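You operate a simulated robot arm through the tools that you are given. There is no shell and no other tool.

You run a simulated robot arm. Do the job below in one go: nothing can be reset, and whatever is moved stays where it is left.

## Task
Put things in order on the left side of the green press table. At the end: the gold brass coupling from the left side of the green press table stands where the black pressure gauge stood; the grey castor from the left side of the green press table stands where the gold brass coupling stood; the red insulator from the left side of the green press table stands where the grey castor stood; the black pressure gauge from the left side of the green press table stands where the brown card tube stood; the brown card tube from the left side of the green press table is on the brown small carton; whatever was shut is shut again. Leave all else as you found it, and nothing knocked over. Set down upright: card tube.

It is judged by the outcome, as a careful person would: the job done as asked, and still so three seconds after it is handed in. It fails if anything else is knocked over, pushed out of place, dropped, spilled or broken.

## Robot
A 7-joint arm with a two-finger parallel gripper, fixed in place. Base frame: the origin is at the foot of the arm, x ahead of it, y to its left, z up; the work surface is at about z = 74. Lengths are in cm, angles in degrees, forces in N, time in s.
With the tool pointing down near the work surface it reaches from about 10 to 66 cm from the base axis. Its first joint turns from -66.0 to 66.0 degrees. Payload 1.57 kg.
Tool frame: the origin (TCP) lies between the finger pads and is the grasp point; the fingertips stand 3 cm ahead of it; z points along the fingers, y is the line along which they close. Largest opening 8 cm; finger width 1.7, thickness 1.2; the body of the gripper, 4 by 8.2 cm, starts 8 cm behind the TCP.
Orientation is that of the tool frame in the base frame, as a unit quaternion [w, x, y, z]. With the fingers straight down and closing along the base's y, the tool's x points along the base's -x, its y along +y and its z along -z.

## Interface
- The arm moves only by the tool send_rows. Its argument "deltas" is one flat list of numbers, 7 for each row, row after row: the shift along the base's x, y, z in mm, then the turn, a rotation vector about the base's x, y, z in degrees, then the gripper command, from -1 (shut) to 1 (fully open), values between in proportion. In form: [dx, dy, dz, ax, ay, az, hand, dx, dy, dz, ax, ay, az, hand, ...]. A call has 1 to 20 rows; each row is the pose to reach, as a shift and turn from the pose commanded when the call began. Each row takes 0.2 s and may step no farther than 5 cm and 8.6 degrees from the row before; otherwise, or with a gripper value out of range, the whole call is refused. A pose out of reach is approached as far as the arm can. The call stops where the force on the tool passes 40 N (or 10 N more than at its start, if that is more) or the arm is blocked; 0.2 s more then pass. The fingers move at their own pace (about 7.2 cm/s each) and stop on an object; they squeeze with about 43 N. The grip force told is the motor's: it shows also when the fingers shut on nothing. Time passes only in rows, and 0.2 s behind the last, so rows that repeat a pose let the fingers close. It gives the time, the measured TCP pose, the force on the tool (base axes), the opening and the grip force at its end, in the units of the frame above (readings bear some noise), with the torque about the TCP (base axes, N m) and any sound that the robot's microphone picked up.
- Cameras (640 x 400 px; columns grow to the right, rows downward): "scene" is fixed at [6.72, 45.81, 140.32]; the picture's right is [-0.52, -0.85, 0.00], its down [-0.63, 0.39, -0.67] and it looks along [0.57, -0.35, -0.74] (base axes); focal length 310 px, centre (320, 200). "wrist" rides on the gripper at [7.2, -0.7, -12.2] in the tool frame; the picture's right is [0.09, 1.00, 0.00], its down [-0.84, 0.08, -0.54] and it looks along [-0.54, 0.05, 0.84] (tool axes); focal length 238 px, centre (320, 200). There is no depth. A picture from a camera that has moved, and an enlarged one, comes with that camera's place and axes in the base frame and with its lens.
- get_image(camera): a new picture of that camera. The clock stands still meanwhile.
- inspect(camera, box): a new picture of the part [left, top, right, bottom] of that camera's present view, enlarged. The clock stands still meanwhile.
- finish_job(): hands the job in; it is judged then, once.

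Places have to be worked out from the pictures, the camera data and where the tool is seen. Open the gripper and draw the arm clear of the work before you hand the job in, unless the task says otherwise.

The tools are called after "Request:" as name(argument=value, ...) on one line, values as JSON. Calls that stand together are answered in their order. send_rows: Moves the arm, as the interface text tells. Its arguments: {"type":"object","properties":{"deltas":{"type":"array","items":{"type":"number"}}},"required":["deltas"]} The other tools are called the same way: get_image (camera) takes a picture; inspect (camera, box) takes an enlarged picture of a part of a camera's view; finish_job () hands the job in.

At the start:

```text
clock: 0.0
eef_pos: [39.56, 12.19, 107.17]
tool_rot: [0.0, -0.001, 1.0, 0.0]
wrist_force: [-0.7, 0.0, -0.3]
wrist_torque: [0.0, -0.03, 0.02]
grip_width: 7.99
gripper_force: 0.1
```

scene: 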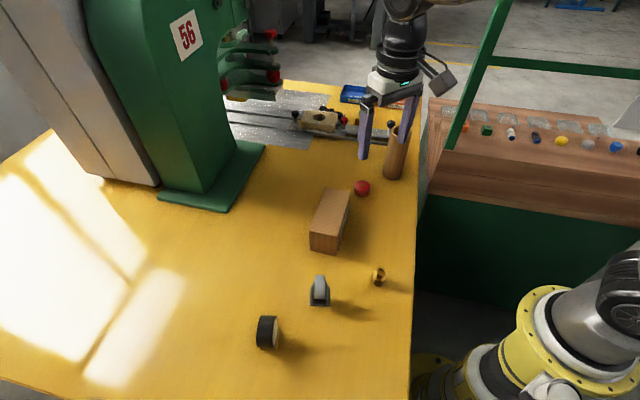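
wrist: 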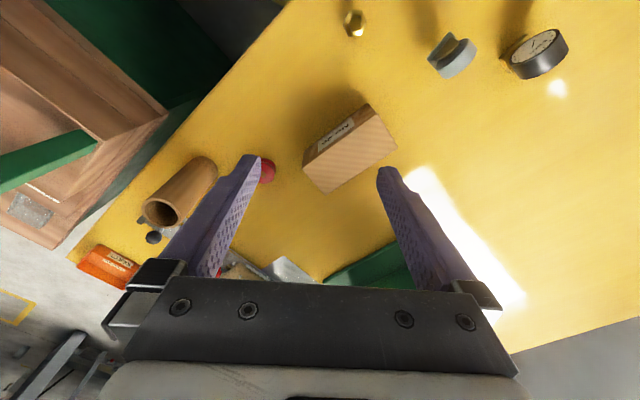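

I'll start by enlarging the views to locate the objects precisely before any motion.

Request:
inspect(camera="scene", box=[240, 160, 440, 360])

Request:
inspect(camera="scene", box=[220, 70, 440, 210])

Request:
inspect(camera="wrist", box=[280, 0, 600, 200])

Request:
inspect(camera="wrist", box=[60, 120, 380, 320])

```text
2.00 times, centred on (340, 260) of scene
camera zoom: at [6.72, 45.81, 140.32], right [-0.52, -0.85, 0.0], down [-0.63, 0.39, -0.67], along [0.57, -0.35, -0.74], focal length 620 px, centre (280, 80)
```

zoom: 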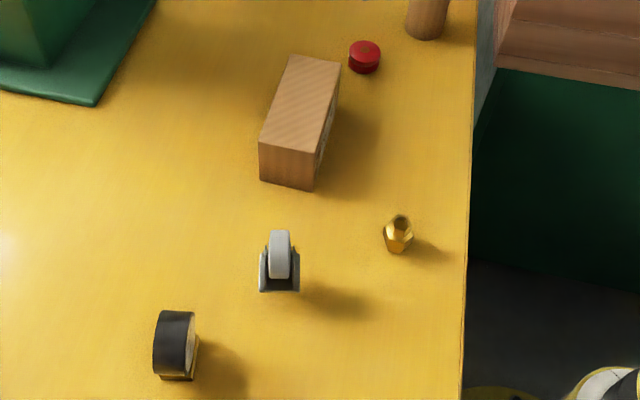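

```text
2.86 times, centred on (330, 140) of scene
camera zoom: at [6.72, 45.81, 140.32], right [-0.52, -0.85, 0.0], down [-0.63, 0.39, -0.67], along [0.57, -0.35, -0.74], focal length 886 px, centre (291, 371)
```

zoom: 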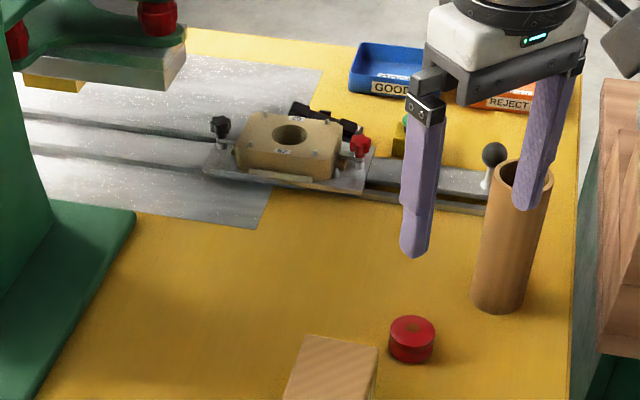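

```text
2.00 times, centred on (440, 100) of wrist
camera zoom: at [32.43, 11.64, 119.31], right [-0.09, 1.0, 0.0], down [0.84, 0.08, 0.54], along [0.54, 0.05, -0.84], focal length 477 px, centre (80, 400)
```

zoom: 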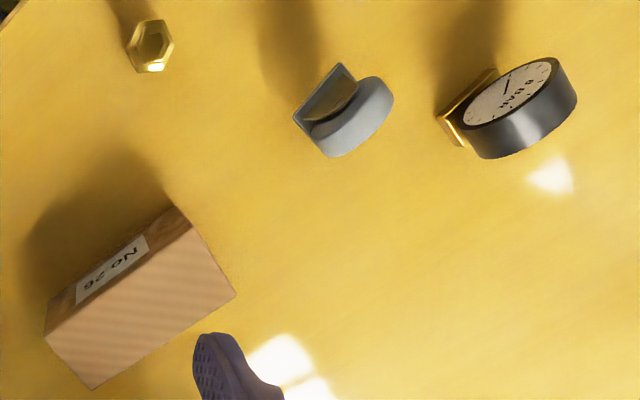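

```text
2.00 times, centred on (220, 220) of wrist
camera zoom: at [32.43, 11.64, 119.31], right [-0.09, 1.0, 0.0], down [0.84, 0.08, 0.54], along [0.54, 0.05, -0.84], focal length 477 px, centre (520, 160)
```

zoom: 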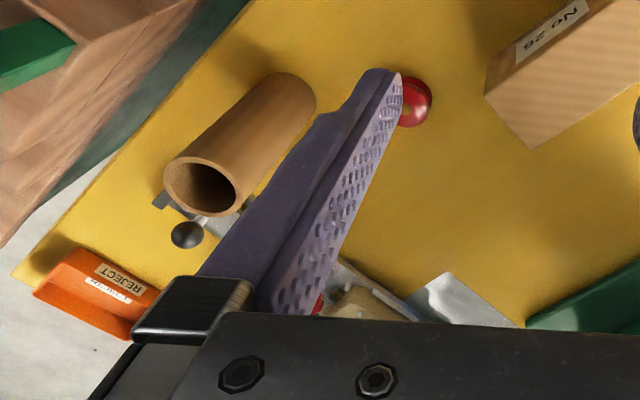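

The scene and wrist views put the objects at roughly these places:

| Object | x | y | Note |
|---|---|---|---|
| Tube | 55 | -11 | about 15 tall |
| Carton | 47 | 18 | top about z 82 |
| Gauge | 29 | 44 | |
| Castor | 32 | 30.5 | |
| Coupling | 28.5 | 16 | |
| Insulator | 54 | 2 | |

I'm moving high above the tube to get a close look with the wrist camera.

Request:
send_rows(deltas=[20, -29, 0, 0, 0, 0, 1, 40, -58, 0, 0, 0, 0, 1, 60, -87, 0, 0, 0, 0, 1, 80, -116, 0, 0, 0, 0, 1, 100, -145, 0, 0, 0, 0, 1, 120, -174, 0, 0, 0, 0, 1, 140, -203, 0, 0, 0, 0, 1, 155, -228, 0, 0, 0, 0, 1, 155, -228, 0, 0, 0, 0, 1])

Request:
get_image(camera="wrist")

Request:
get_image(camera="scene")

```text
clock: 2.0
eef_pos: [55.36, -10.47, 107.23]
tool_rot: [-0.001, 0.0, 1.0, 0.001]
wrist_force: [-0.6, 0.2, -0.4]
wrist_torque: [0.0, 0.02, -0.03]
grip_width: 8.0
gripper_force: 0.0
```

```text
taken
camera wrist: at [48.08, -11.25, 119.39], right [-0.09, 1.0, 0.0], down [0.84, 0.08, 0.54], along [0.54, 0.05, -0.84], focal length 238 px, centre (320, 200)
```

wrist: 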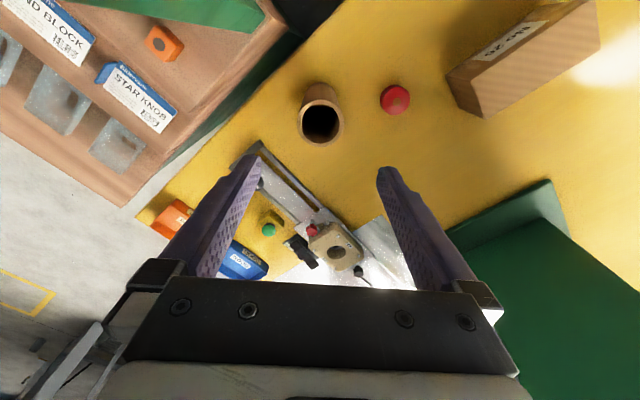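

```text
taken
```

scene: 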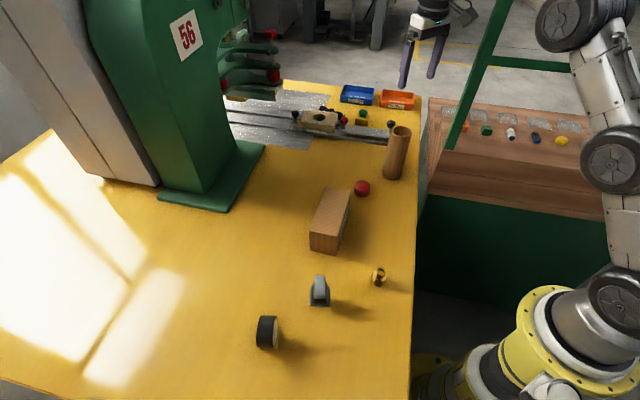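

Now that the arm is out of the way, I'll enlarge both views to measure the tube, insulator and carton precisely.

Request:
inspect(camera="wrist", box=[270, 60, 430, 160])

Request:
inspect(camera="scene", box=[300, 100, 460, 200])

Request:
inspect(camera="scene", box=[240, 255, 400, 355])

Request:
inspect(camera="scene", box=[260, 170, 420, 270])

```text
4.00 times, centred on (350, 110) of wrist
camera zoom: at [48.08, -11.25, 119.39], right [-0.09, 1.0, 0.0], down [0.84, 0.08, 0.54], along [0.54, 0.05, -0.84], focal length 953 px, centre (200, 560)
```

zoom: 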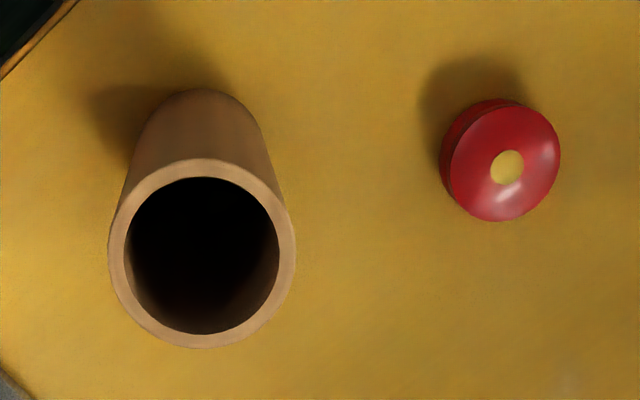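

```text
4.00 times, centred on (380, 150) of scene
camera zoom: at [6.72, 45.81, 140.32], right [-0.52, -0.85, 0.0], down [-0.63, 0.39, -0.67], along [0.57, -0.35, -0.74], focal length 1241 px, centre (80, 400)
```

zoom: 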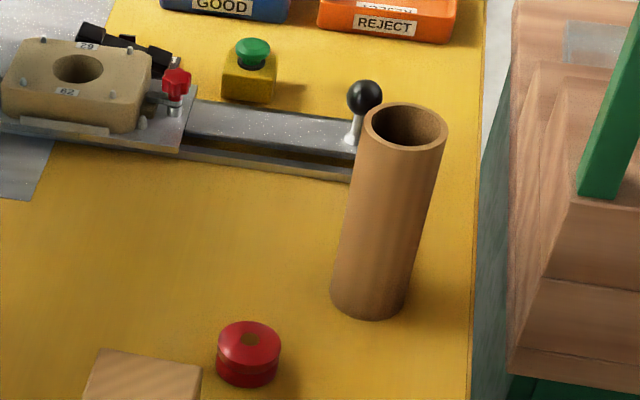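

```text
4.00 times, centred on (320, 305) of scene
camera zoom: at [6.72, 45.81, 140.32], right [-0.52, -0.85, 0.0], down [-0.63, 0.39, -0.67], along [0.57, -0.35, -0.74], focal length 1241 px, centre (320, -220)
```

zoom: 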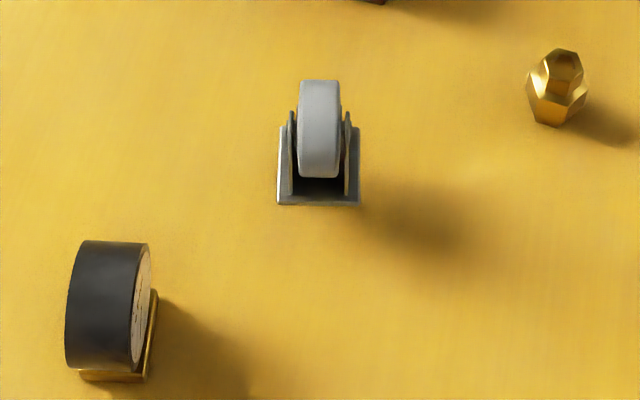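

```text
4.00 times, centred on (340, 220) of scene
camera zoom: at [6.72, 45.81, 140.32], right [-0.52, -0.85, 0.0], down [-0.63, 0.39, -0.67], along [0.57, -0.35, -0.74], focal length 1241 px, centre (240, 120)
```

zoom: 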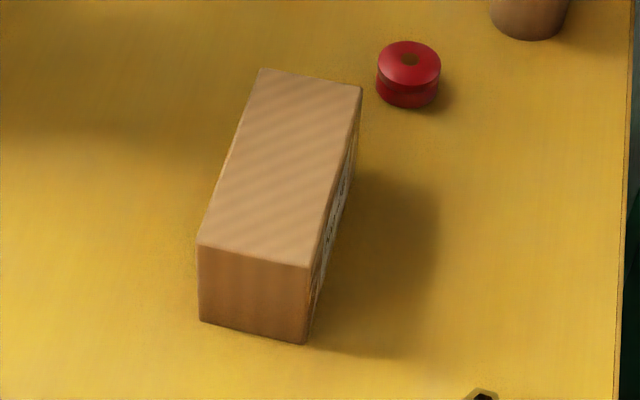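

The wrist zoom puts the tube axis near (55.9, -10.5), outer diameter about 5.8, top about z 89.6. I'll descend to just above it and shift slightly in x, then check the centring before going around it.

Request:
send_rows(deltas=[3, 0, -30, 0, 0, 0, 1, 6, 0, -60, 0, 0, 0, 1, 6, 0, -80, 0, 0, 0, 1, 6, 0, -90, 0, 0, 0, 1, 6, 0, -90, 0, 0, 0, 1])

Request:
get_image(camera="wrist")

Request:
inspect(camera="scene", box=[300, 50, 460, 200])

```text
clock: 3.2
eef_pos: [55.81, -10.29, 98.14]
tool_rot: [0.0, 0.0, 1.0, 0.0]
wrist_force: [0.0, 1.0, 0.5]
wrist_torque: [0.01, 0.0, 0.03]
grip_width: 8.02
gripper_force: 0.0
```

```text
taken
camera wrist: at [48.6, -11.01, 110.25], right [-0.09, 1.0, 0.0], down [0.84, 0.08, 0.54], along [0.54, 0.05, -0.84], focal length 238 px, centre (320, 200)
```

wrist: 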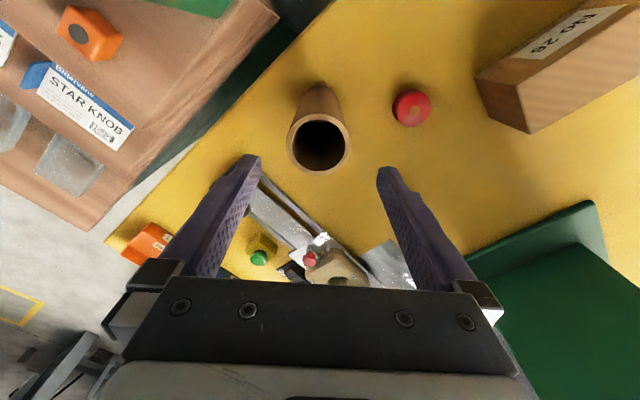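

```text
2.67 times, centred on (380, 125) of scene
camera zoom: at [6.72, 45.81, 140.32], right [-0.52, -0.85, 0.0], down [-0.63, 0.39, -0.67], along [0.57, -0.35, -0.74], focal length 827 px, centre (160, 400)
```

zoom: 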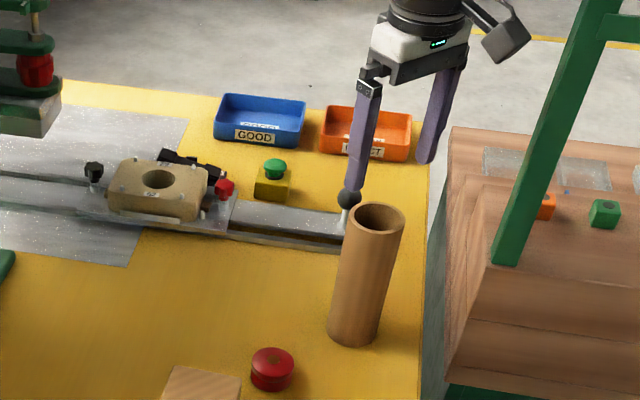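

The tube is centred between the fingers to within about 2 mm (tube at about 55.9, -10.4). I'm lowering the fingers around it to TCP z ≈ 84, still open.

Request:
send_rows(deltas=[0, -1, -30, 0, 0, 0, 1, 1, -1, -60, 0, 0, 0, 1, 1, -1, -90, 0, 0, 0, 1, 1, -1, -115, 0, 0, 0, 1, 1, -1, -135, 0, 0, 0, 1, 1, -1, -141, 0, 0, 0, 1, 1, -1, -141, 0, 0, 0, 1])

Request:
get_image(camera="wrist")

Request:
inspect(camera="scene", box=[300, 50, 460, 200])

```text
clock: 4.8
eef_pos: [55.74, -10.5, 84.01]
tool_rot: [0.0, 0.0, 1.0, 0.0]
wrist_force: [0.1, 0.0, 0.5]
wrist_torque: [0.01, 0.0, -0.04]
grip_width: 8.01
gripper_force: 0.1
```

```text
taken
camera wrist: at [48.58, -11.24, 96.13], right [-0.09, 1.0, 0.0], down [0.84, 0.08, 0.54], along [0.54, 0.05, -0.84], focal length 238 px, centre (320, 200)
```

wrist: 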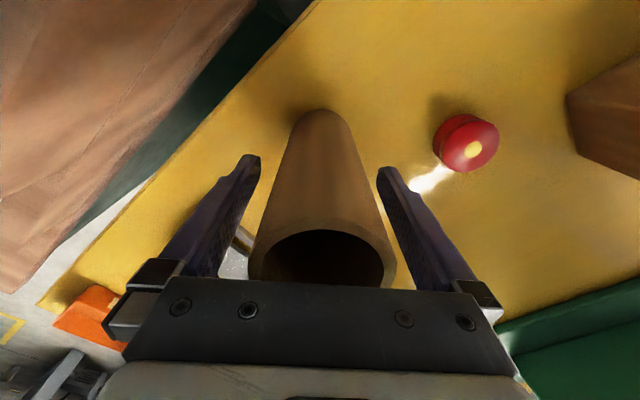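

```text
2.67 times, centred on (380, 125) of scene
camera zoom: at [6.72, 45.81, 140.32], right [-0.52, -0.85, 0.0], down [-0.63, 0.39, -0.67], along [0.57, -0.35, -0.74], focal length 827 px, centre (160, 400)
```

zoom: 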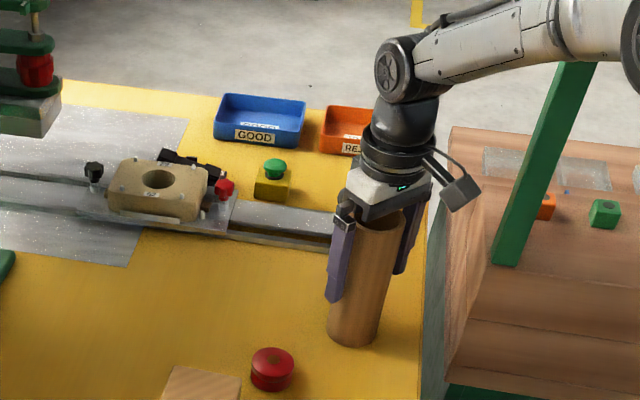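

Both fingers straddle the tube without touching it (force near zero). Closing now.

Request:
send_rows(deltas=[0, 0, 0, 0, 0, 0, 0.4, 0, 0, 0, 0, 0, 0, -0.2, 0, 0, 0, 0, 0, 0, -1, 0, 0, 0, 0, 0, 0, -1])

```text
clock: 5.8
eef_pos: [55.78, -10.51, 84.08]
tool_rot: [0.0, 0.0, 1.0, 0.0]
wrist_force: [0.4, 0.6, -0.1]
wrist_torque: [-0.04, 0.0, 0.01]
grip_width: 5.72
gripper_force: 42.8
```

Gripped at 5.7 wide. Lifting straight up 13 cm, then checking the hold.

Request:
send_rows(deltas=[0, 0, 10, 0, 0, 0, -1, 0, 0, 30, 0, 0, 0, -1, 0, 0, 60, 0, 0, 0, -1, 0, 0, 90, 0, 0, 0, -1, 0, 0, 115, 0, 0, 0, -1, 0, 0, 130, 0, 0, 0, -1, 0, 0, 130, 0, 0, 0, -1])

Request:
get_image(camera="wrist")

Request:
get_image(camera="scene")

```text
clock: 7.4
eef_pos: [55.86, -10.46, 97.02]
tool_rot: [0.0, 0.0, 1.0, 0.0]
wrist_force: [0.2, 0.0, -0.9]
wrist_torque: [0.02, -0.04, 0.02]
grip_width: 5.69
gripper_force: 42.8
```

```text
taken
camera wrist: at [48.7, -11.33, 109.23], right [-0.09, 1.0, 0.0], down [0.84, 0.08, 0.54], along [0.54, 0.05, -0.84], focal length 238 px, centre (320, 200)
```

wrist: 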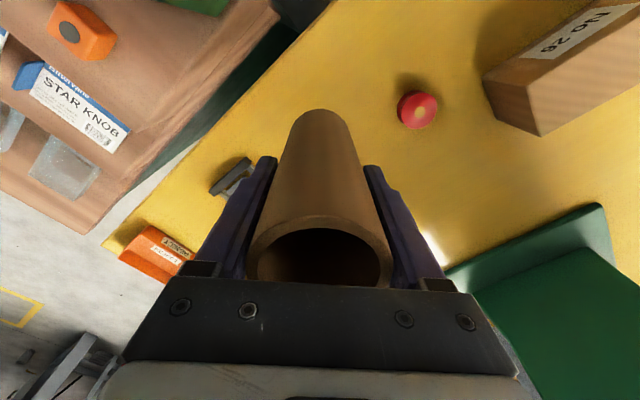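

```text
taken
```

scene: 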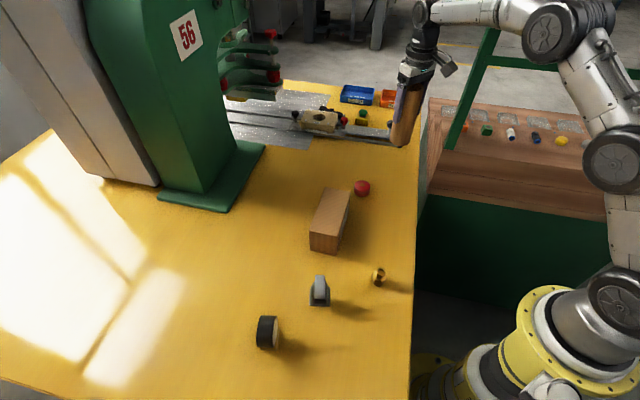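

The tube is held steady and vertical. My two-view estimate of the carton is top centre (47.2, 17.9), top z ≈ 82.2, about 6.7 × 14.5 at roughly 45°. I'm carrying the tube over it with about 5 cm clearance.

Request:
send_rows(deltas=[-3, 10, 3, 0, 0, 0, -1, -10, 33, 5, 0, 0, 0, -1, -17, 56, 5, 0, 0, 0, -1, -24, 80, 5, 0, 0, 0, -1, -31, 103, 5, 0, 0, 0, -1, -39, 127, 5, 0, 0, 0, -1, -46, 150, 5, 0, 0, 0, -1, -53, 174, 5, 0, 0, 0, -1, -60, 198, 5, 0, 0, 0, -1, -67, 221, 5, 0, 0, 0, -1, -74, 244, 5, 0, 0, 0, -1, -81, 266, 5, 0, 0, 0, -1, -86, 283, 5, 0, 0, 0, -1, -86, 283, 5, 0, 0, 0, -1])

Request:
get_image(camera="wrist")

Request:
inspect(camera="scene", box=[240, 80, 440, 280])

```text
clock: 10.4
eef_pos: [47.07, 17.8, 97.45]
tool_rot: [0.0, 0.0, 1.0, -0.001]
wrist_force: [0.5, -0.1, -0.6]
wrist_torque: [-0.01, 0.01, 0.02]
grip_width: 5.74
gripper_force: 43.1
```

```text
taken
camera wrist: at [39.93, 17.09, 109.65], right [-0.09, 1.0, 0.0], down [0.84, 0.08, 0.54], along [0.54, 0.05, -0.84], focal length 238 px, centre (320, 200)
```

wrist: 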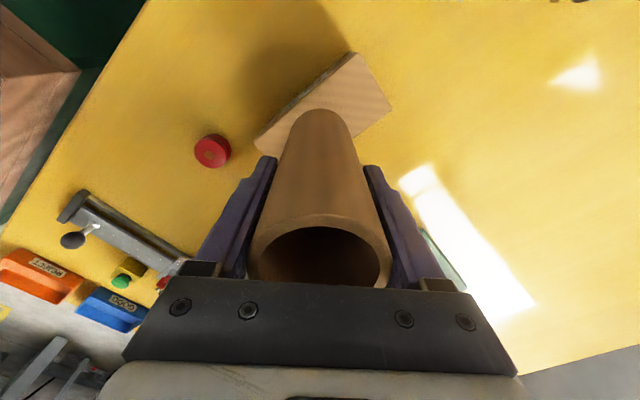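

```text
2.00 times, centred on (340, 180) of scene
camera zoom: at [6.72, 45.81, 140.32], right [-0.52, -0.85, 0.0], down [-0.63, 0.39, -0.67], along [0.57, -0.35, -0.74], focal length 620 px, centre (280, 240)
```

zoom: 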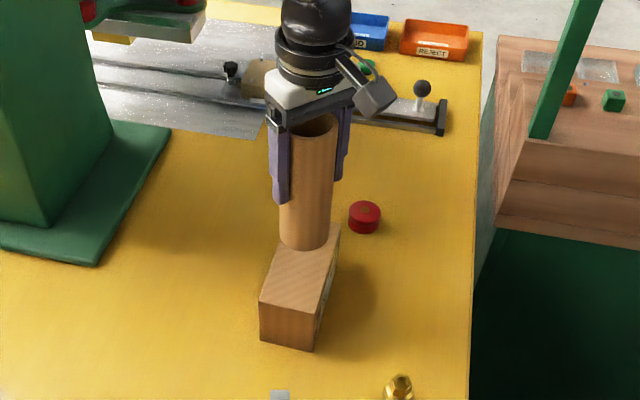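

I'll zoom into the wrist view to verify the carton's corners against the tube's axis.

Request:
inspect(camera="wrist", box=[240, 30, 400, 170])

```text
2.86 times, centred on (320, 100) of wrist
camera zoom: at [39.93, 17.09, 109.65], right [-0.09, 1.0, 0.0], down [0.84, 0.08, 0.54], along [0.54, 0.05, -0.84], focal length 681 px, centre (320, 486)
```

zoom: 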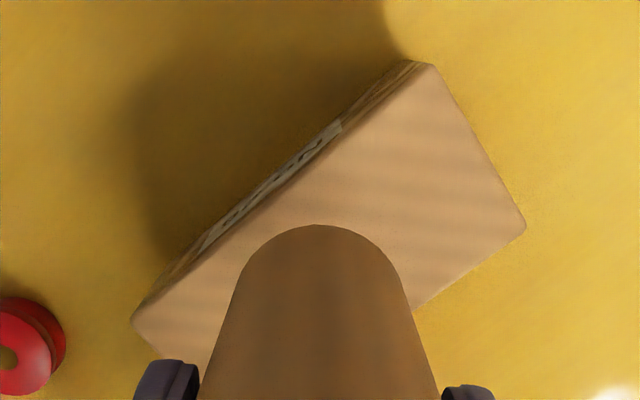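

The wrist view gives the carton centre as about (47.5, 17.9), and the tube is within 2 mm of it. I'll make that small correction and lower to just above expected contact (TCP ≈ 92.8).

Request:
send_rows(deltas=[2, 1, -10, 0, 0, 0, -1, 2, 1, -22, 0, 0, 0, -1, 2, 1, -33, 0, 0, 0, -1, 2, 1, -41, 0, 0, 0, -1, 2, 1, -46, 0, 0, 0, -1, 2, 1, -46, 0, 0, 0, -1])

Request:
inspect(camera="scene", box=[260, 120, 420, 260])

Request:
inspect(camera="wrist", box=[240, 30, 400, 170])

```text
clock: 11.8
eef_pos: [47.4, 17.89, 92.82]
tool_rot: [0.0, 0.0, 1.0, 0.0]
wrist_force: [-0.2, -0.1, -0.3]
wrist_torque: [-0.01, 0.03, 0.0]
grip_width: 5.74
gripper_force: 43.1
```

```text
2.86 times, centred on (340, 190) of scene
camera zoom: at [6.72, 45.81, 140.32], right [-0.52, -0.85, 0.0], down [-0.63, 0.39, -0.67], along [0.57, -0.35, -0.74], focal length 886 px, centre (263, 229)
```

zoom: 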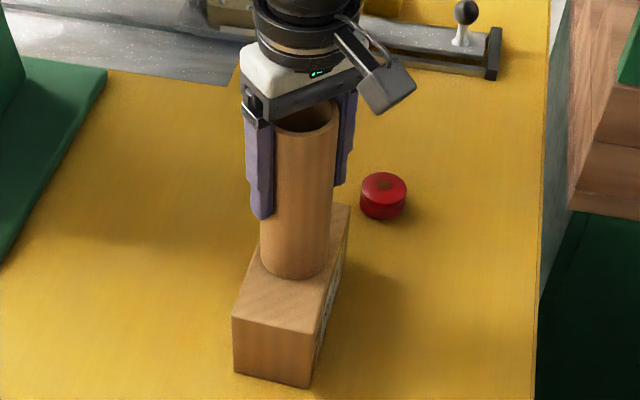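

```text
2.86 times, centred on (320, 100) of wrist
camera zoom: at [40.17, 17.13, 105.06], right [-0.09, 1.0, 0.0], down [0.84, 0.08, 0.54], along [0.54, 0.05, -0.84], focal length 681 px, centre (320, 486)
```

zoom: 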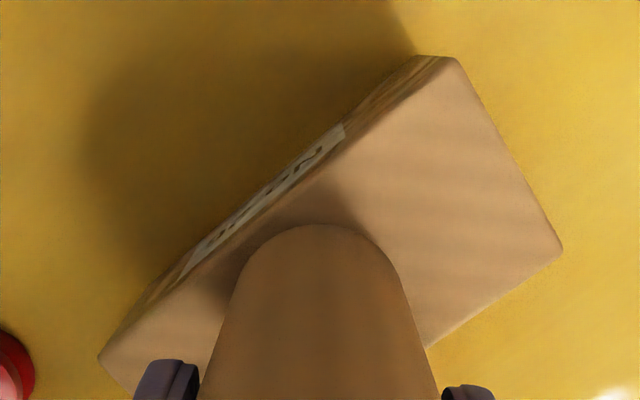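

The tube base is visibly centred on the carton top, just above it. Lowering in small steps until I feel contact.

Request:
send_rows(deltas=[0, 0, -2, 0, 0, 0, -1, 0, 0, -4, 0, 0, 0, -1])

```text
clock: 12.4
eef_pos: [47.43, 17.86, 92.68]
tool_rot: [0.0, 0.0, 1.0, 0.0]
wrist_force: [-3.6, -0.9, 9.9]
wrist_torque: [-0.31, 0.52, -0.05]
grip_width: 5.71
gripper_force: 42.7
```

Contact is felt (about 10 N up). I'll ease up about 2 mm to a light touch before releasing.

Request:
send_rows(deltas=[0, 0, 1.5, 0, 0, 0, -1, 0, 0, 1.5, 0, 0, 0, -1])

```text
clock: 13.0
eef_pos: [47.47, 17.86, 92.55]
tool_rot: [0.001, 0.0, 1.0, 0.0]
wrist_force: [-1.1, 0.6, 5.0]
wrist_torque: [0.12, 0.05, 0.02]
grip_width: 5.72
gripper_force: 42.7
```

Light contact now (5 N). Opening the fingers and checking that the tube stands still before retreating.

Request:
send_rows(deltas=[0, 0, 0, 0, 0, 0, 0.55, 0, 0, 0, 0, 0, 0, 0.8, 0, 0, 0, 0, 0, 0, 1, 0, 0, 0, 0, 0, 0, 1])

Request:
get_image(camera="wrist")

Request:
inspect(camera="scene", box=[260, 120, 420, 260])

```text
clock: 14.0
eef_pos: [47.34, 17.83, 92.63]
tool_rot: [0.001, 0.0, 1.0, 0.0]
wrist_force: [0.3, 0.7, 0.3]
wrist_torque: [-0.01, 0.01, -0.01]
grip_width: 7.97
gripper_force: 0.0
```

```text
taken
camera wrist: at [40.22, 17.12, 104.83], right [-0.09, 1.0, 0.0], down [0.84, 0.08, 0.54], along [0.54, 0.05, -0.84], focal length 238 px, centre (320, 200)
```

wrist: 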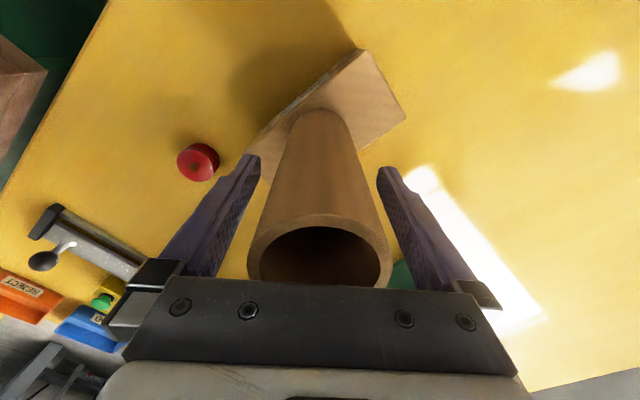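

```text
2.86 times, centred on (340, 190) of scene
camera zoom: at [6.72, 45.81, 140.32], right [-0.52, -0.85, 0.0], down [-0.63, 0.39, -0.67], along [0.57, -0.35, -0.74], focal length 886 px, centre (263, 229)
```

zoom: 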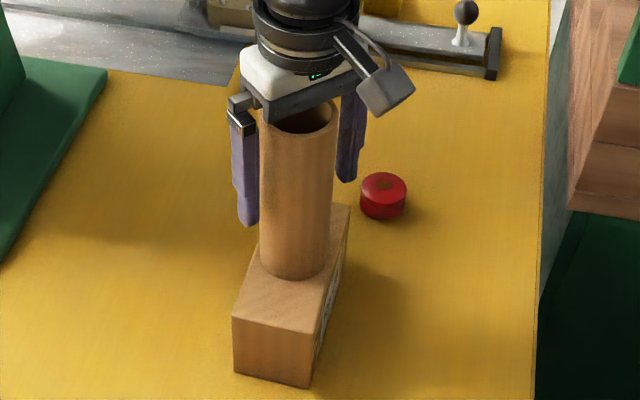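

The tube stands upright and free of both fingers. Withdrawing straight up, clear of its top.

Request:
send_rows(deltas=[0, 0, 15, 0, 0, 0, 1, 0, 0, 40, 0, 0, 0, 1, 0, 0, 70, 0, 0, 0, 1, 0, 0, 100, 0, 0, 0, 1, 0, 0, 130, 0, 0, 0, 1, 0, 0, 150, 0, 0, 0, 1, 0, 0, 150, 0, 0, 0, 1])

Request:
get_image(camera="scene")

```text
clock: 15.6
eef_pos: [47.35, 17.86, 107.77]
tool_rot: [-0.001, -0.001, 1.0, 0.0]
wrist_force: [-1.2, 0.1, 0.5]
wrist_torque: [-0.01, 0.01, 0.02]
grip_width: 7.99
gripper_force: 0.0
```

```text
taken
```

scene: 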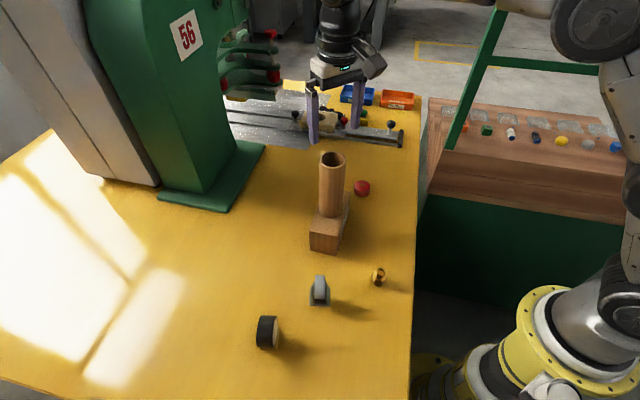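

The tube stands freely on the carton. Next I'll travel at this height to above the gauge and look at it closely.

Request:
send_rows(deltas=[-8, 12, 0, 0, 0, 0, 1, -25, 38, 0, 0, 0, 0, 1, -42, 64, 0, 0, 0, 0, 1, -59, 90, 0, 0, 0, 0, 1, -76, 116, 0, 0, 0, 0, 1, -93, 142, 0, 0, 0, 0, 1, -110, 168, 0, 0, 0, 0, 1, -127, 194, 0, 0, 0, 0, 1, -144, 220, 0, 0, 0, 0, 1, -160, 244, 0, 0, 0, 0, 1, -167, 254, -10, 0, 0, 0, 1, -167, 254, -40, 0, 0, 0, 1, -167, 254, -70, 0, 0, 0, 1, -167, 254, -90, 0, 0, 0, 1, -167, 254, -90, 0, 0, 0, 1])

Request:
get_image(camera="wrist")

Request:
get_image(camera="scene")

```text
clock: 18.8
eef_pos: [30.53, 43.1, 98.62]
tool_rot: [0.0, 0.001, 1.0, -0.001]
wrist_force: [-0.2, -0.8, -0.7]
wrist_torque: [-0.02, 0.02, 0.0]
grip_width: 8.01
gripper_force: 0.1
```

```text
taken
camera wrist: at [23.41, 42.48, 110.76], right [-0.09, 1.0, 0.0], down [0.84, 0.08, 0.54], along [0.54, 0.05, -0.84], focal length 238 px, centre (320, 200)
```

wrist: 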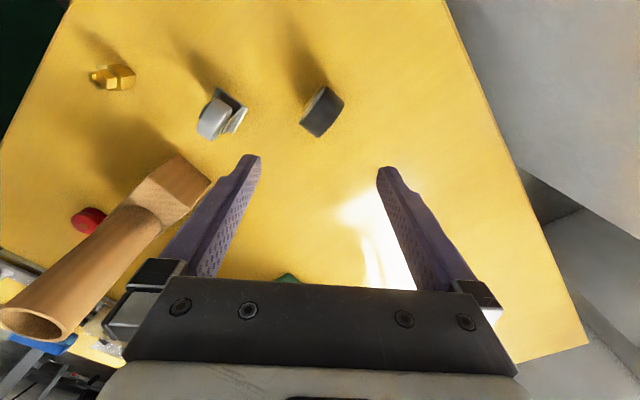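

```text
taken
```

scene: 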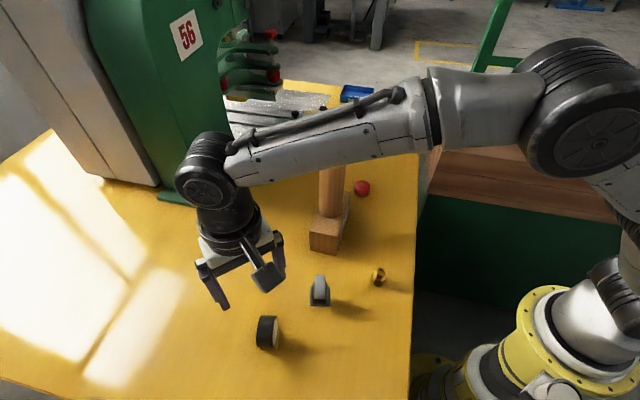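

The gauge, castor and coupling are all in the wrist view. Zooming for shape and exact position.

Request:
inspect(camera="wrist", box=[280, 60, 380, 160])

Request:
inspect(camera="wrist", box=[180, 60, 280, 160])

Request:
inspect(camera="wrist", box=[70, 40, 170, 120])

Request:
inspect(camera="scene", box=[240, 295, 320, 360])

```text
4.00 times, centred on (330, 110) of wrist
camera zoom: at [23.41, 42.48, 110.76], right [-0.09, 1.0, 0.0], down [0.84, 0.08, 0.54], along [0.54, 0.05, -0.84], focal length 953 px, centre (280, 560)
```

zoom: 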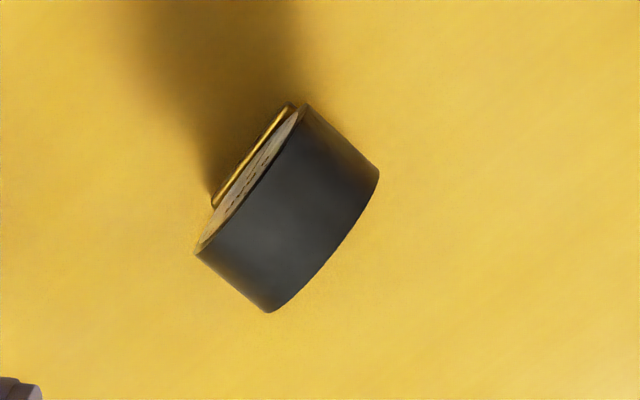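

```text
4.00 times, centred on (230, 110) of wrist
camera zoom: at [23.41, 42.48, 110.76], right [-0.09, 1.0, 0.0], down [0.84, 0.08, 0.54], along [0.54, 0.05, -0.84], focal length 953 px, centre (680, 560)
```

zoom: 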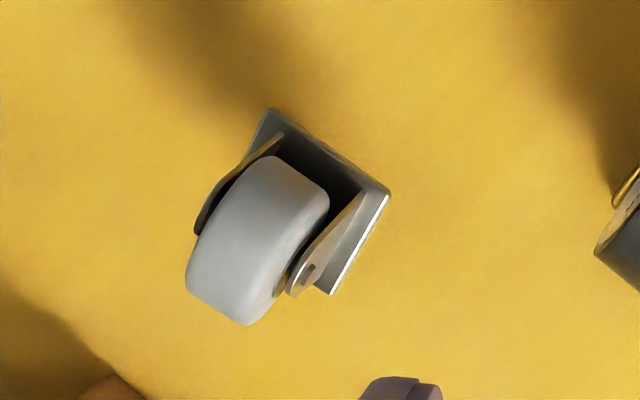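

```text
5.00 times, centred on (120, 80) of wrist
camera zoom: at [23.41, 42.48, 110.76], right [-0.09, 1.0, 0.0], down [0.84, 0.08, 0.54], along [0.54, 0.05, -0.84], focal length 1192 px, centre (1320, 800)
```

zoom: 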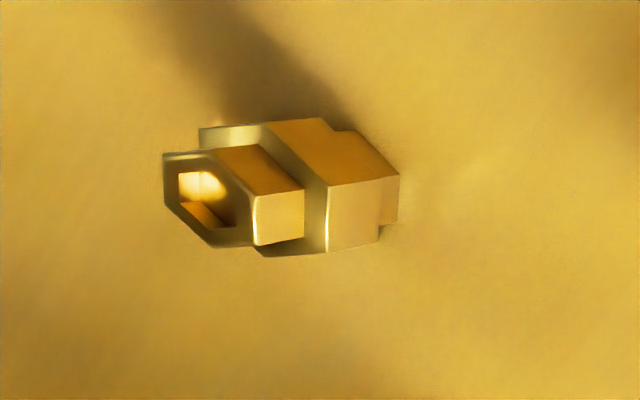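

```text
6.15 times, centred on (280, 328) of scene
camera zoom: at [6.72, 45.81, 140.32], right [-0.52, -0.85, 0.0], down [-0.63, 0.39, -0.67], along [0.57, -0.35, -0.74], focal length 1909 px, centre (566, -585)
```

zoom: 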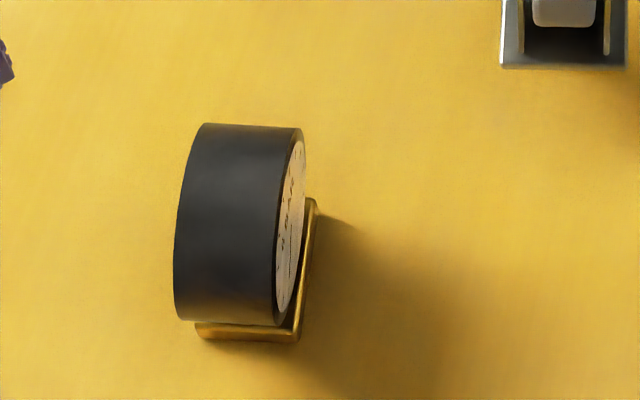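

I read the gauge as a disc about 6 in diameter and 3.3 thick with a horizontal axis along (0.57, 0.82). It's centred near (30.85, 43.4) on a low brass base, with its top about z 80. I'll turn the gripper -35° so it closes across the flat faces, and come down to z ≈ 90 to re-check.

Request:
send_rows(deltas=[1, 1, -10, 0, 0, -7, 1, 2, 2, -20, 0, 0, -14, 1, 3, 3, -35, 0, 0, -21, 1, 3, 3, -50, 0, 0, -28, 1, 3, 3, -60, 0, 0, -35, 1, 3, 3, -60, 0, 0, -35, 1])

Request:
get_image(camera="wrist")

Request:
inspect(camera="scene", box=[200, 220, 360, 360])

```text
clock: 20.2
eef_pos: [31.06, 43.67, 92.7]
tool_rot: [0.001, 0.302, 0.953, 0.0]
wrist_force: [-0.7, 0.2, 0.2]
wrist_torque: [0.0, 0.0, 0.0]
grip_width: 7.97
gripper_force: 0.1
```

```text
taken
camera wrist: at [24.81, 47.13, 104.79], right [0.5, 0.87, 0.0], down [0.73, -0.42, 0.54], along [0.47, -0.27, -0.84], focal length 238 px, centre (320, 200)
```

wrist: 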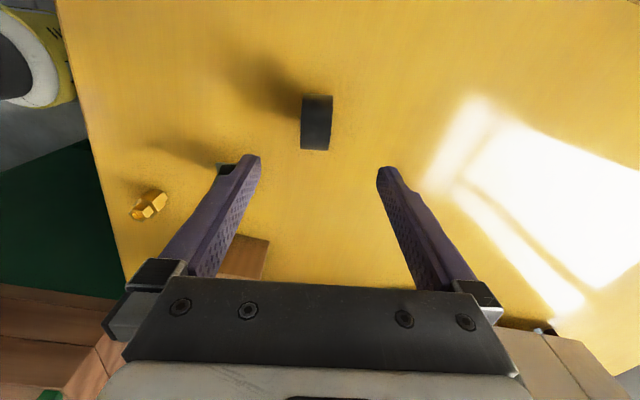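

```text
2.86 times, centred on (280, 290) of scene
camera zoom: at [6.72, 45.81, 140.32], right [-0.52, -0.85, 0.0], down [-0.63, 0.39, -0.67], along [0.57, -0.35, -0.74], focal length 886 px, centre (434, -57)
```

zoom: 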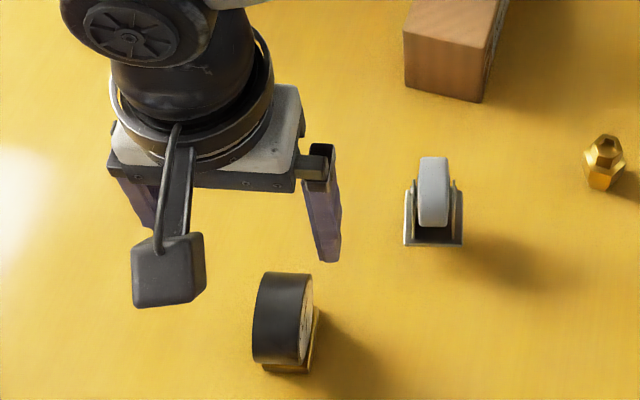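

The gauge's faces now line up with the fingers. Zooming to measure the residual offset and angle.

Request:
inspect(camera="wrist", box=[260, 80, 380, 160])

```text
5.00 times, centred on (320, 120) of wrist
camera zoom: at [24.81, 47.13, 104.79], right [0.5, 0.87, 0.0], down [0.73, -0.42, 0.54], along [0.47, -0.27, -0.84], focal length 1192 px, centre (320, 600)
```

zoom: 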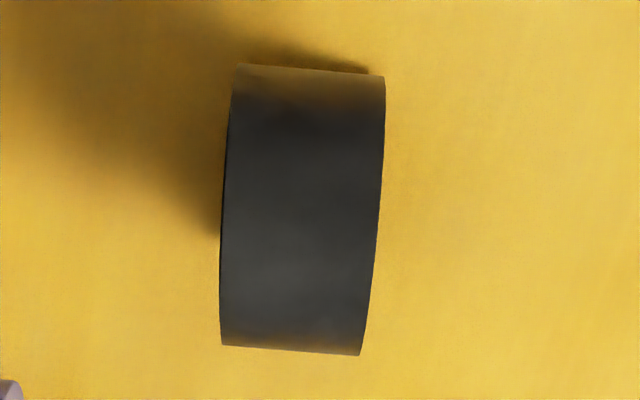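

The angle matches, and the gauge lies about 4–5 mm toward the dial side of the finger midline. I'll correct that and lower to TCP z ≈ 78.6, with the tips above the brass base.

Request:
send_rows(deltas=[-2.5, -3.8, -20, 0, 0, 0, 1, -2.5, -3.8, -50, 0, 0, 0, 1, -2.5, -3.8, -80, 0, 0, 0, 1, -2.5, -3.8, -110, 0, 0, 0, 1, -2.5, -3.8, -130, 0, 0, 0, 1, -2.5, -3.8, -140, 0, 0, 0, 1, -2.5, -3.8, -140, 0, 0, 0, 1])

Request:
get_image(camera="wrist")

Request:
inspect(camera="scene", box=[200, 250, 360, 370])

```text
clock: 21.8
eef_pos: [30.59, 43.06, 78.65]
tool_rot: [0.0, 0.301, 0.954, 0.0]
wrist_force: [-1.0, -0.3, -0.3]
wrist_torque: [0.03, 0.0, 0.02]
grip_width: 8.0
gripper_force: 0.0
```

```text
taken
camera wrist: at [24.41, 46.56, 90.79], right [0.5, 0.87, 0.0], down [0.73, -0.42, 0.54], along [0.47, -0.27, -0.84], focal length 238 px, centre (320, 200)
```

wrist: 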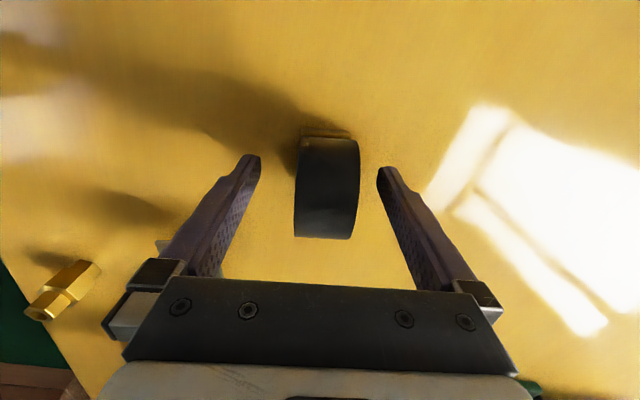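

```text
3.33 times, centred on (280, 310) of scene
camera zoom: at [6.72, 45.81, 140.32], right [-0.52, -0.85, 0.0], down [-0.63, 0.39, -0.67], along [0.57, -0.35, -0.74], focal length 1034 px, centre (453, -167)
```

zoom: 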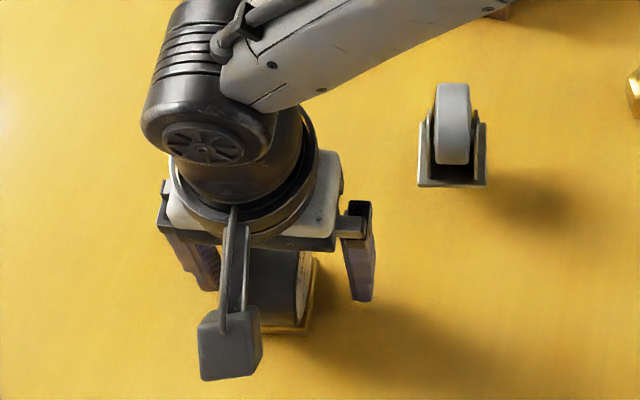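

The gauge sits between the fingers, about 3 mm toward the back finger. I'll centre on it and close gently.

Request:
send_rows(deltas=[1.7, 2.5, 0, 0, 0, 0, 1, 1.7, 2.5, 0, 0, 0, 0, 0.6, 1.7, 2.5, 0, 0, 0, 0, 0.2, 1.7, 2.5, 0, 0, 0, 0, 0, 1.7, 2.5, 0, 0, 0, 0, -0.2, 1.7, 2.5, 0, 0, 0, 0, -1, 1.7, 2.5, 0, 0, 0, 0, -1])

Request:
get_image(camera="wrist")

```text
clock: 23.4
eef_pos: [30.78, 43.37, 78.74]
tool_rot: [-0.001, 0.301, 0.954, -0.001]
wrist_force: [0.0, 0.5, 0.5]
wrist_torque: [-0.02, -0.02, 0.0]
grip_width: 3.0
gripper_force: 39.1
```

```text
taken
camera wrist: at [24.61, 46.86, 90.85], right [0.5, 0.87, 0.0], down [0.73, -0.42, 0.54], along [0.47, -0.27, -0.84], focal length 238 px, centre (320, 200)
```

wrist: 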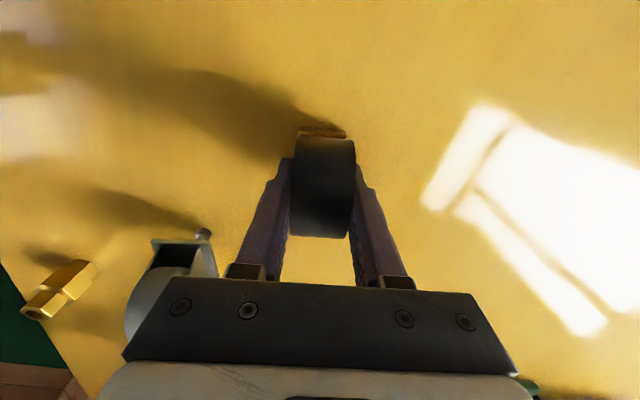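

Firm grip at 3.0 cm. Lifting the gauge straight up and checking.

Request:
send_rows(deltas=[0, 0, 8, 0, 0, 0, -1, 0, 0, 25, 0, 0, 0, -1, 0, 0, 50, 0, 0, 0, -1, 0, 0, 80, 0, 0, 0, -1, 0, 0, 110, 0, 0, 0, -1, 0, 0, 140, 0, 0, 0, -1, 0, 0, 140, 0, 0, 0, -1])

Request:
get_image(camera="wrist")

Request:
get_image(camera="scene")

```text
clock: 25.0
eef_pos: [30.74, 43.69, 92.85]
tool_rot: [0.0, 0.301, 0.954, 0.0]
wrist_force: [0.4, -0.2, -2.0]
wrist_torque: [-0.01, -0.04, 0.01]
grip_width: 2.94
gripper_force: 39.6
```

```text
taken
camera wrist: at [24.57, 47.16, 104.88], right [0.5, 0.87, 0.0], down [0.73, -0.42, 0.54], along [0.47, -0.27, -0.84], focal length 238 px, centre (320, 200)
```

wrist: 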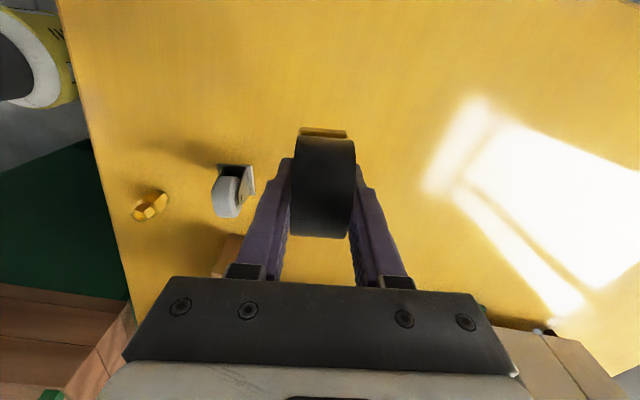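

```text
taken
```

scene: 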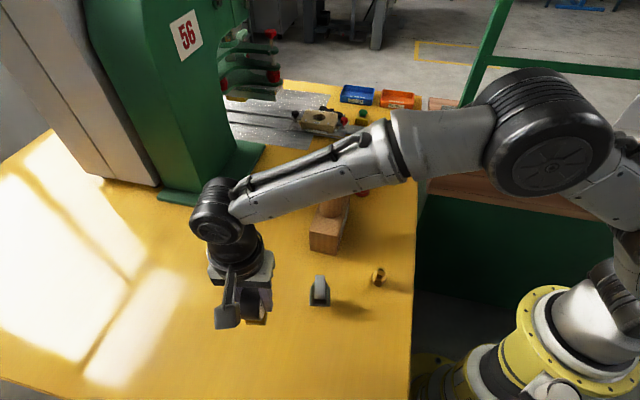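

The gauge is held square. I'll carry it around the near side of the carton and tube, rather than over them, at z ≈ 93.

Request:
send_rows(deltas=[0, -10, 5, 0, 0, 0, -1, 1, -38, 10, 0, 0, 0, -1, 2, -68, 10, 0, 0, 0, -1, 3, -98, 10, 0, 0, 0, -1, 4, -128, 10, 0, 0, 0, -1, 5, -158, 10, 0, 0, 0, -1, 6, -188, 10, 0, 0, 0, -1, 7, -218, 10, 0, 0, 0, -1, 8, -248, 10, 0, 0, 0, -1, 9, -278, 10, 0, 0, 0, -1, 10, -308, 10, 0, 0, 0, -1, 12, -338, 10, 0, 0, 0, -1, 20, -366, 10, 0, 0, 0, -1, 40, -392, 10, 0, 0, 0, -1, 64, -412, 10, 0, 0, 0, -1, 90, -430, 10, 0, 0, 0, -1, 116, -448, 10, 0, 0, 0, -1, 142, -466, 10, 0, 0, 0, -1, 160, -480, 10, 0, 0, 0, -1, 160, -480, 10, 0, 0, 0, -1])

Request:
get_image(camera="wrist")

Request:
get_image(camera="scene")

```text
clock: 29.2
eef_pos: [46.94, -4.52, 93.92]
tool_rot: [0.0, 0.301, 0.954, 0.0]
wrist_force: [0.1, -1.1, -1.8]
wrist_torque: [-0.03, -0.02, 0.05]
grip_width: 2.96
gripper_force: 39.2
```

```text
taken
camera wrist: at [40.74, -0.94, 106.02], right [0.5, 0.87, 0.0], down [0.73, -0.42, 0.54], along [0.47, -0.27, -0.84], focal length 238 px, centre (320, 200)
```

wrist: 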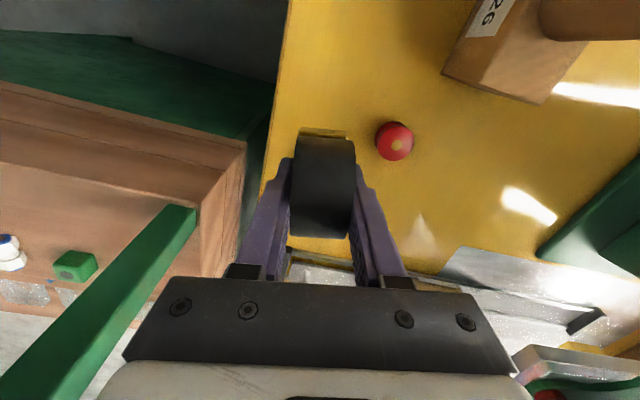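

```text
taken
```

scene: 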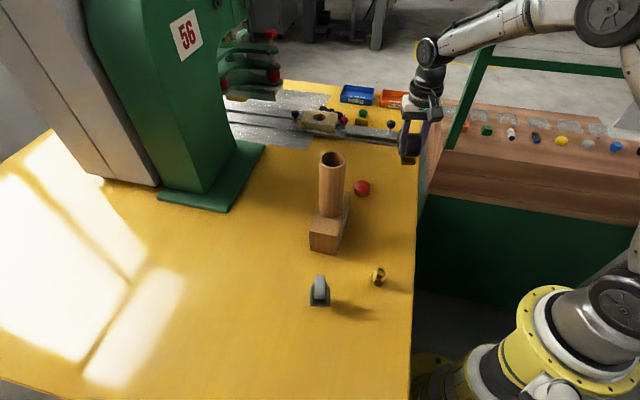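

The gauge is still held firmly. Moving it over the tube's old spot (55.9, -10.5) and lowering to just above the table.

Request:
send_rows(deltas=[25, -17, 0, 0, 0, 0, -1, 50, -34, 0, 0, 0, 0, -1, 75, -51, 0, 0, 0, 0, -1, 89, -60, 0, 0, 0, 0, -1, 89, -60, -25, 0, 0, 0, -1, 89, -60, -55, 0, 0, 0, -1, 89, -60, -85, 0, 0, 0, -1, 89, -60, -110, 0, 0, 0, -1, 89, -60, -130, 0, 0, 0, -1, 89, -60, -140, 0, 0, 0, -1, 89, -60, -140, 0, 0, 0, -1])

Request:
get_image(camera="wrist")

Request:
inspect(camera="scene", box=[320, 80, 460, 200])

```text
clock: 31.6
eef_pos: [55.8, -10.44, 79.81]
tool_rot: [0.0, 0.301, 0.954, 0.0]
wrist_force: [-1.3, 0.2, -2.2]
wrist_torque: [-0.01, -0.02, -0.01]
grip_width: 2.94
gripper_force: 39.0
```

```text
taken
camera wrist: at [49.6, -6.92, 91.92], right [0.5, 0.87, 0.0], down [0.73, -0.42, 0.54], along [0.47, -0.27, -0.84], focal length 238 px, centre (320, 200)
```

wrist: 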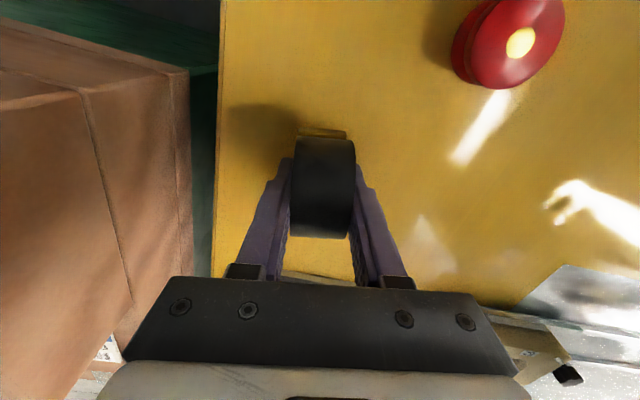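

```text
3.33 times, centred on (390, 140) of scene
camera zoom: at [6.72, 45.81, 140.32], right [-0.52, -0.85, 0.0], down [-0.63, 0.39, -0.67], along [0.57, -0.35, -0.74], focal length 1034 px, centre (87, 400)
```

zoom: 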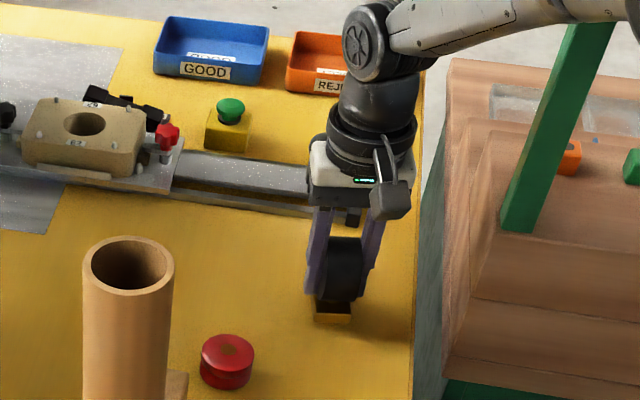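

The gauge is over the spot at about (55.85, -10.45), about 1 cm above the table. Lowering slowly to contact.

Request:
send_rows(deltas=[0, 0, -4, 0, 0, 0, -1, 0, 0, -7, 0, 0, 0, -1, 0, 0, -9, 0, 0, 0, -1, 0, 0, -10.5, 0, 0, 0, -1])

```text
clock: 32.6
eef_pos: [55.91, -10.59, 78.63]
tool_rot: [0.0, 0.301, 0.954, 0.0]
wrist_force: [0.5, 0.0, -2.3]
wrist_torque: [0.04, -0.01, -0.01]
grip_width: 2.94
gripper_force: 38.9
```

No contact yet (force still just the load of about 2 N). A millimetre or two more.

Request:
send_rows(deltas=[0, 0, -1, 0, 0, 0, -1, 0, 0, -1.5, 0, 0, 0, -1])

```text
clock: 33.2
eef_pos: [55.79, -10.6, 78.65]
tool_rot: [0.001, 0.3, 0.954, 0.0]
wrist_force: [-4.7, 0.9, 9.2]
wrist_torque: [0.15, 0.38, 0.04]
grip_width: 2.99
gripper_force: 39.8
```

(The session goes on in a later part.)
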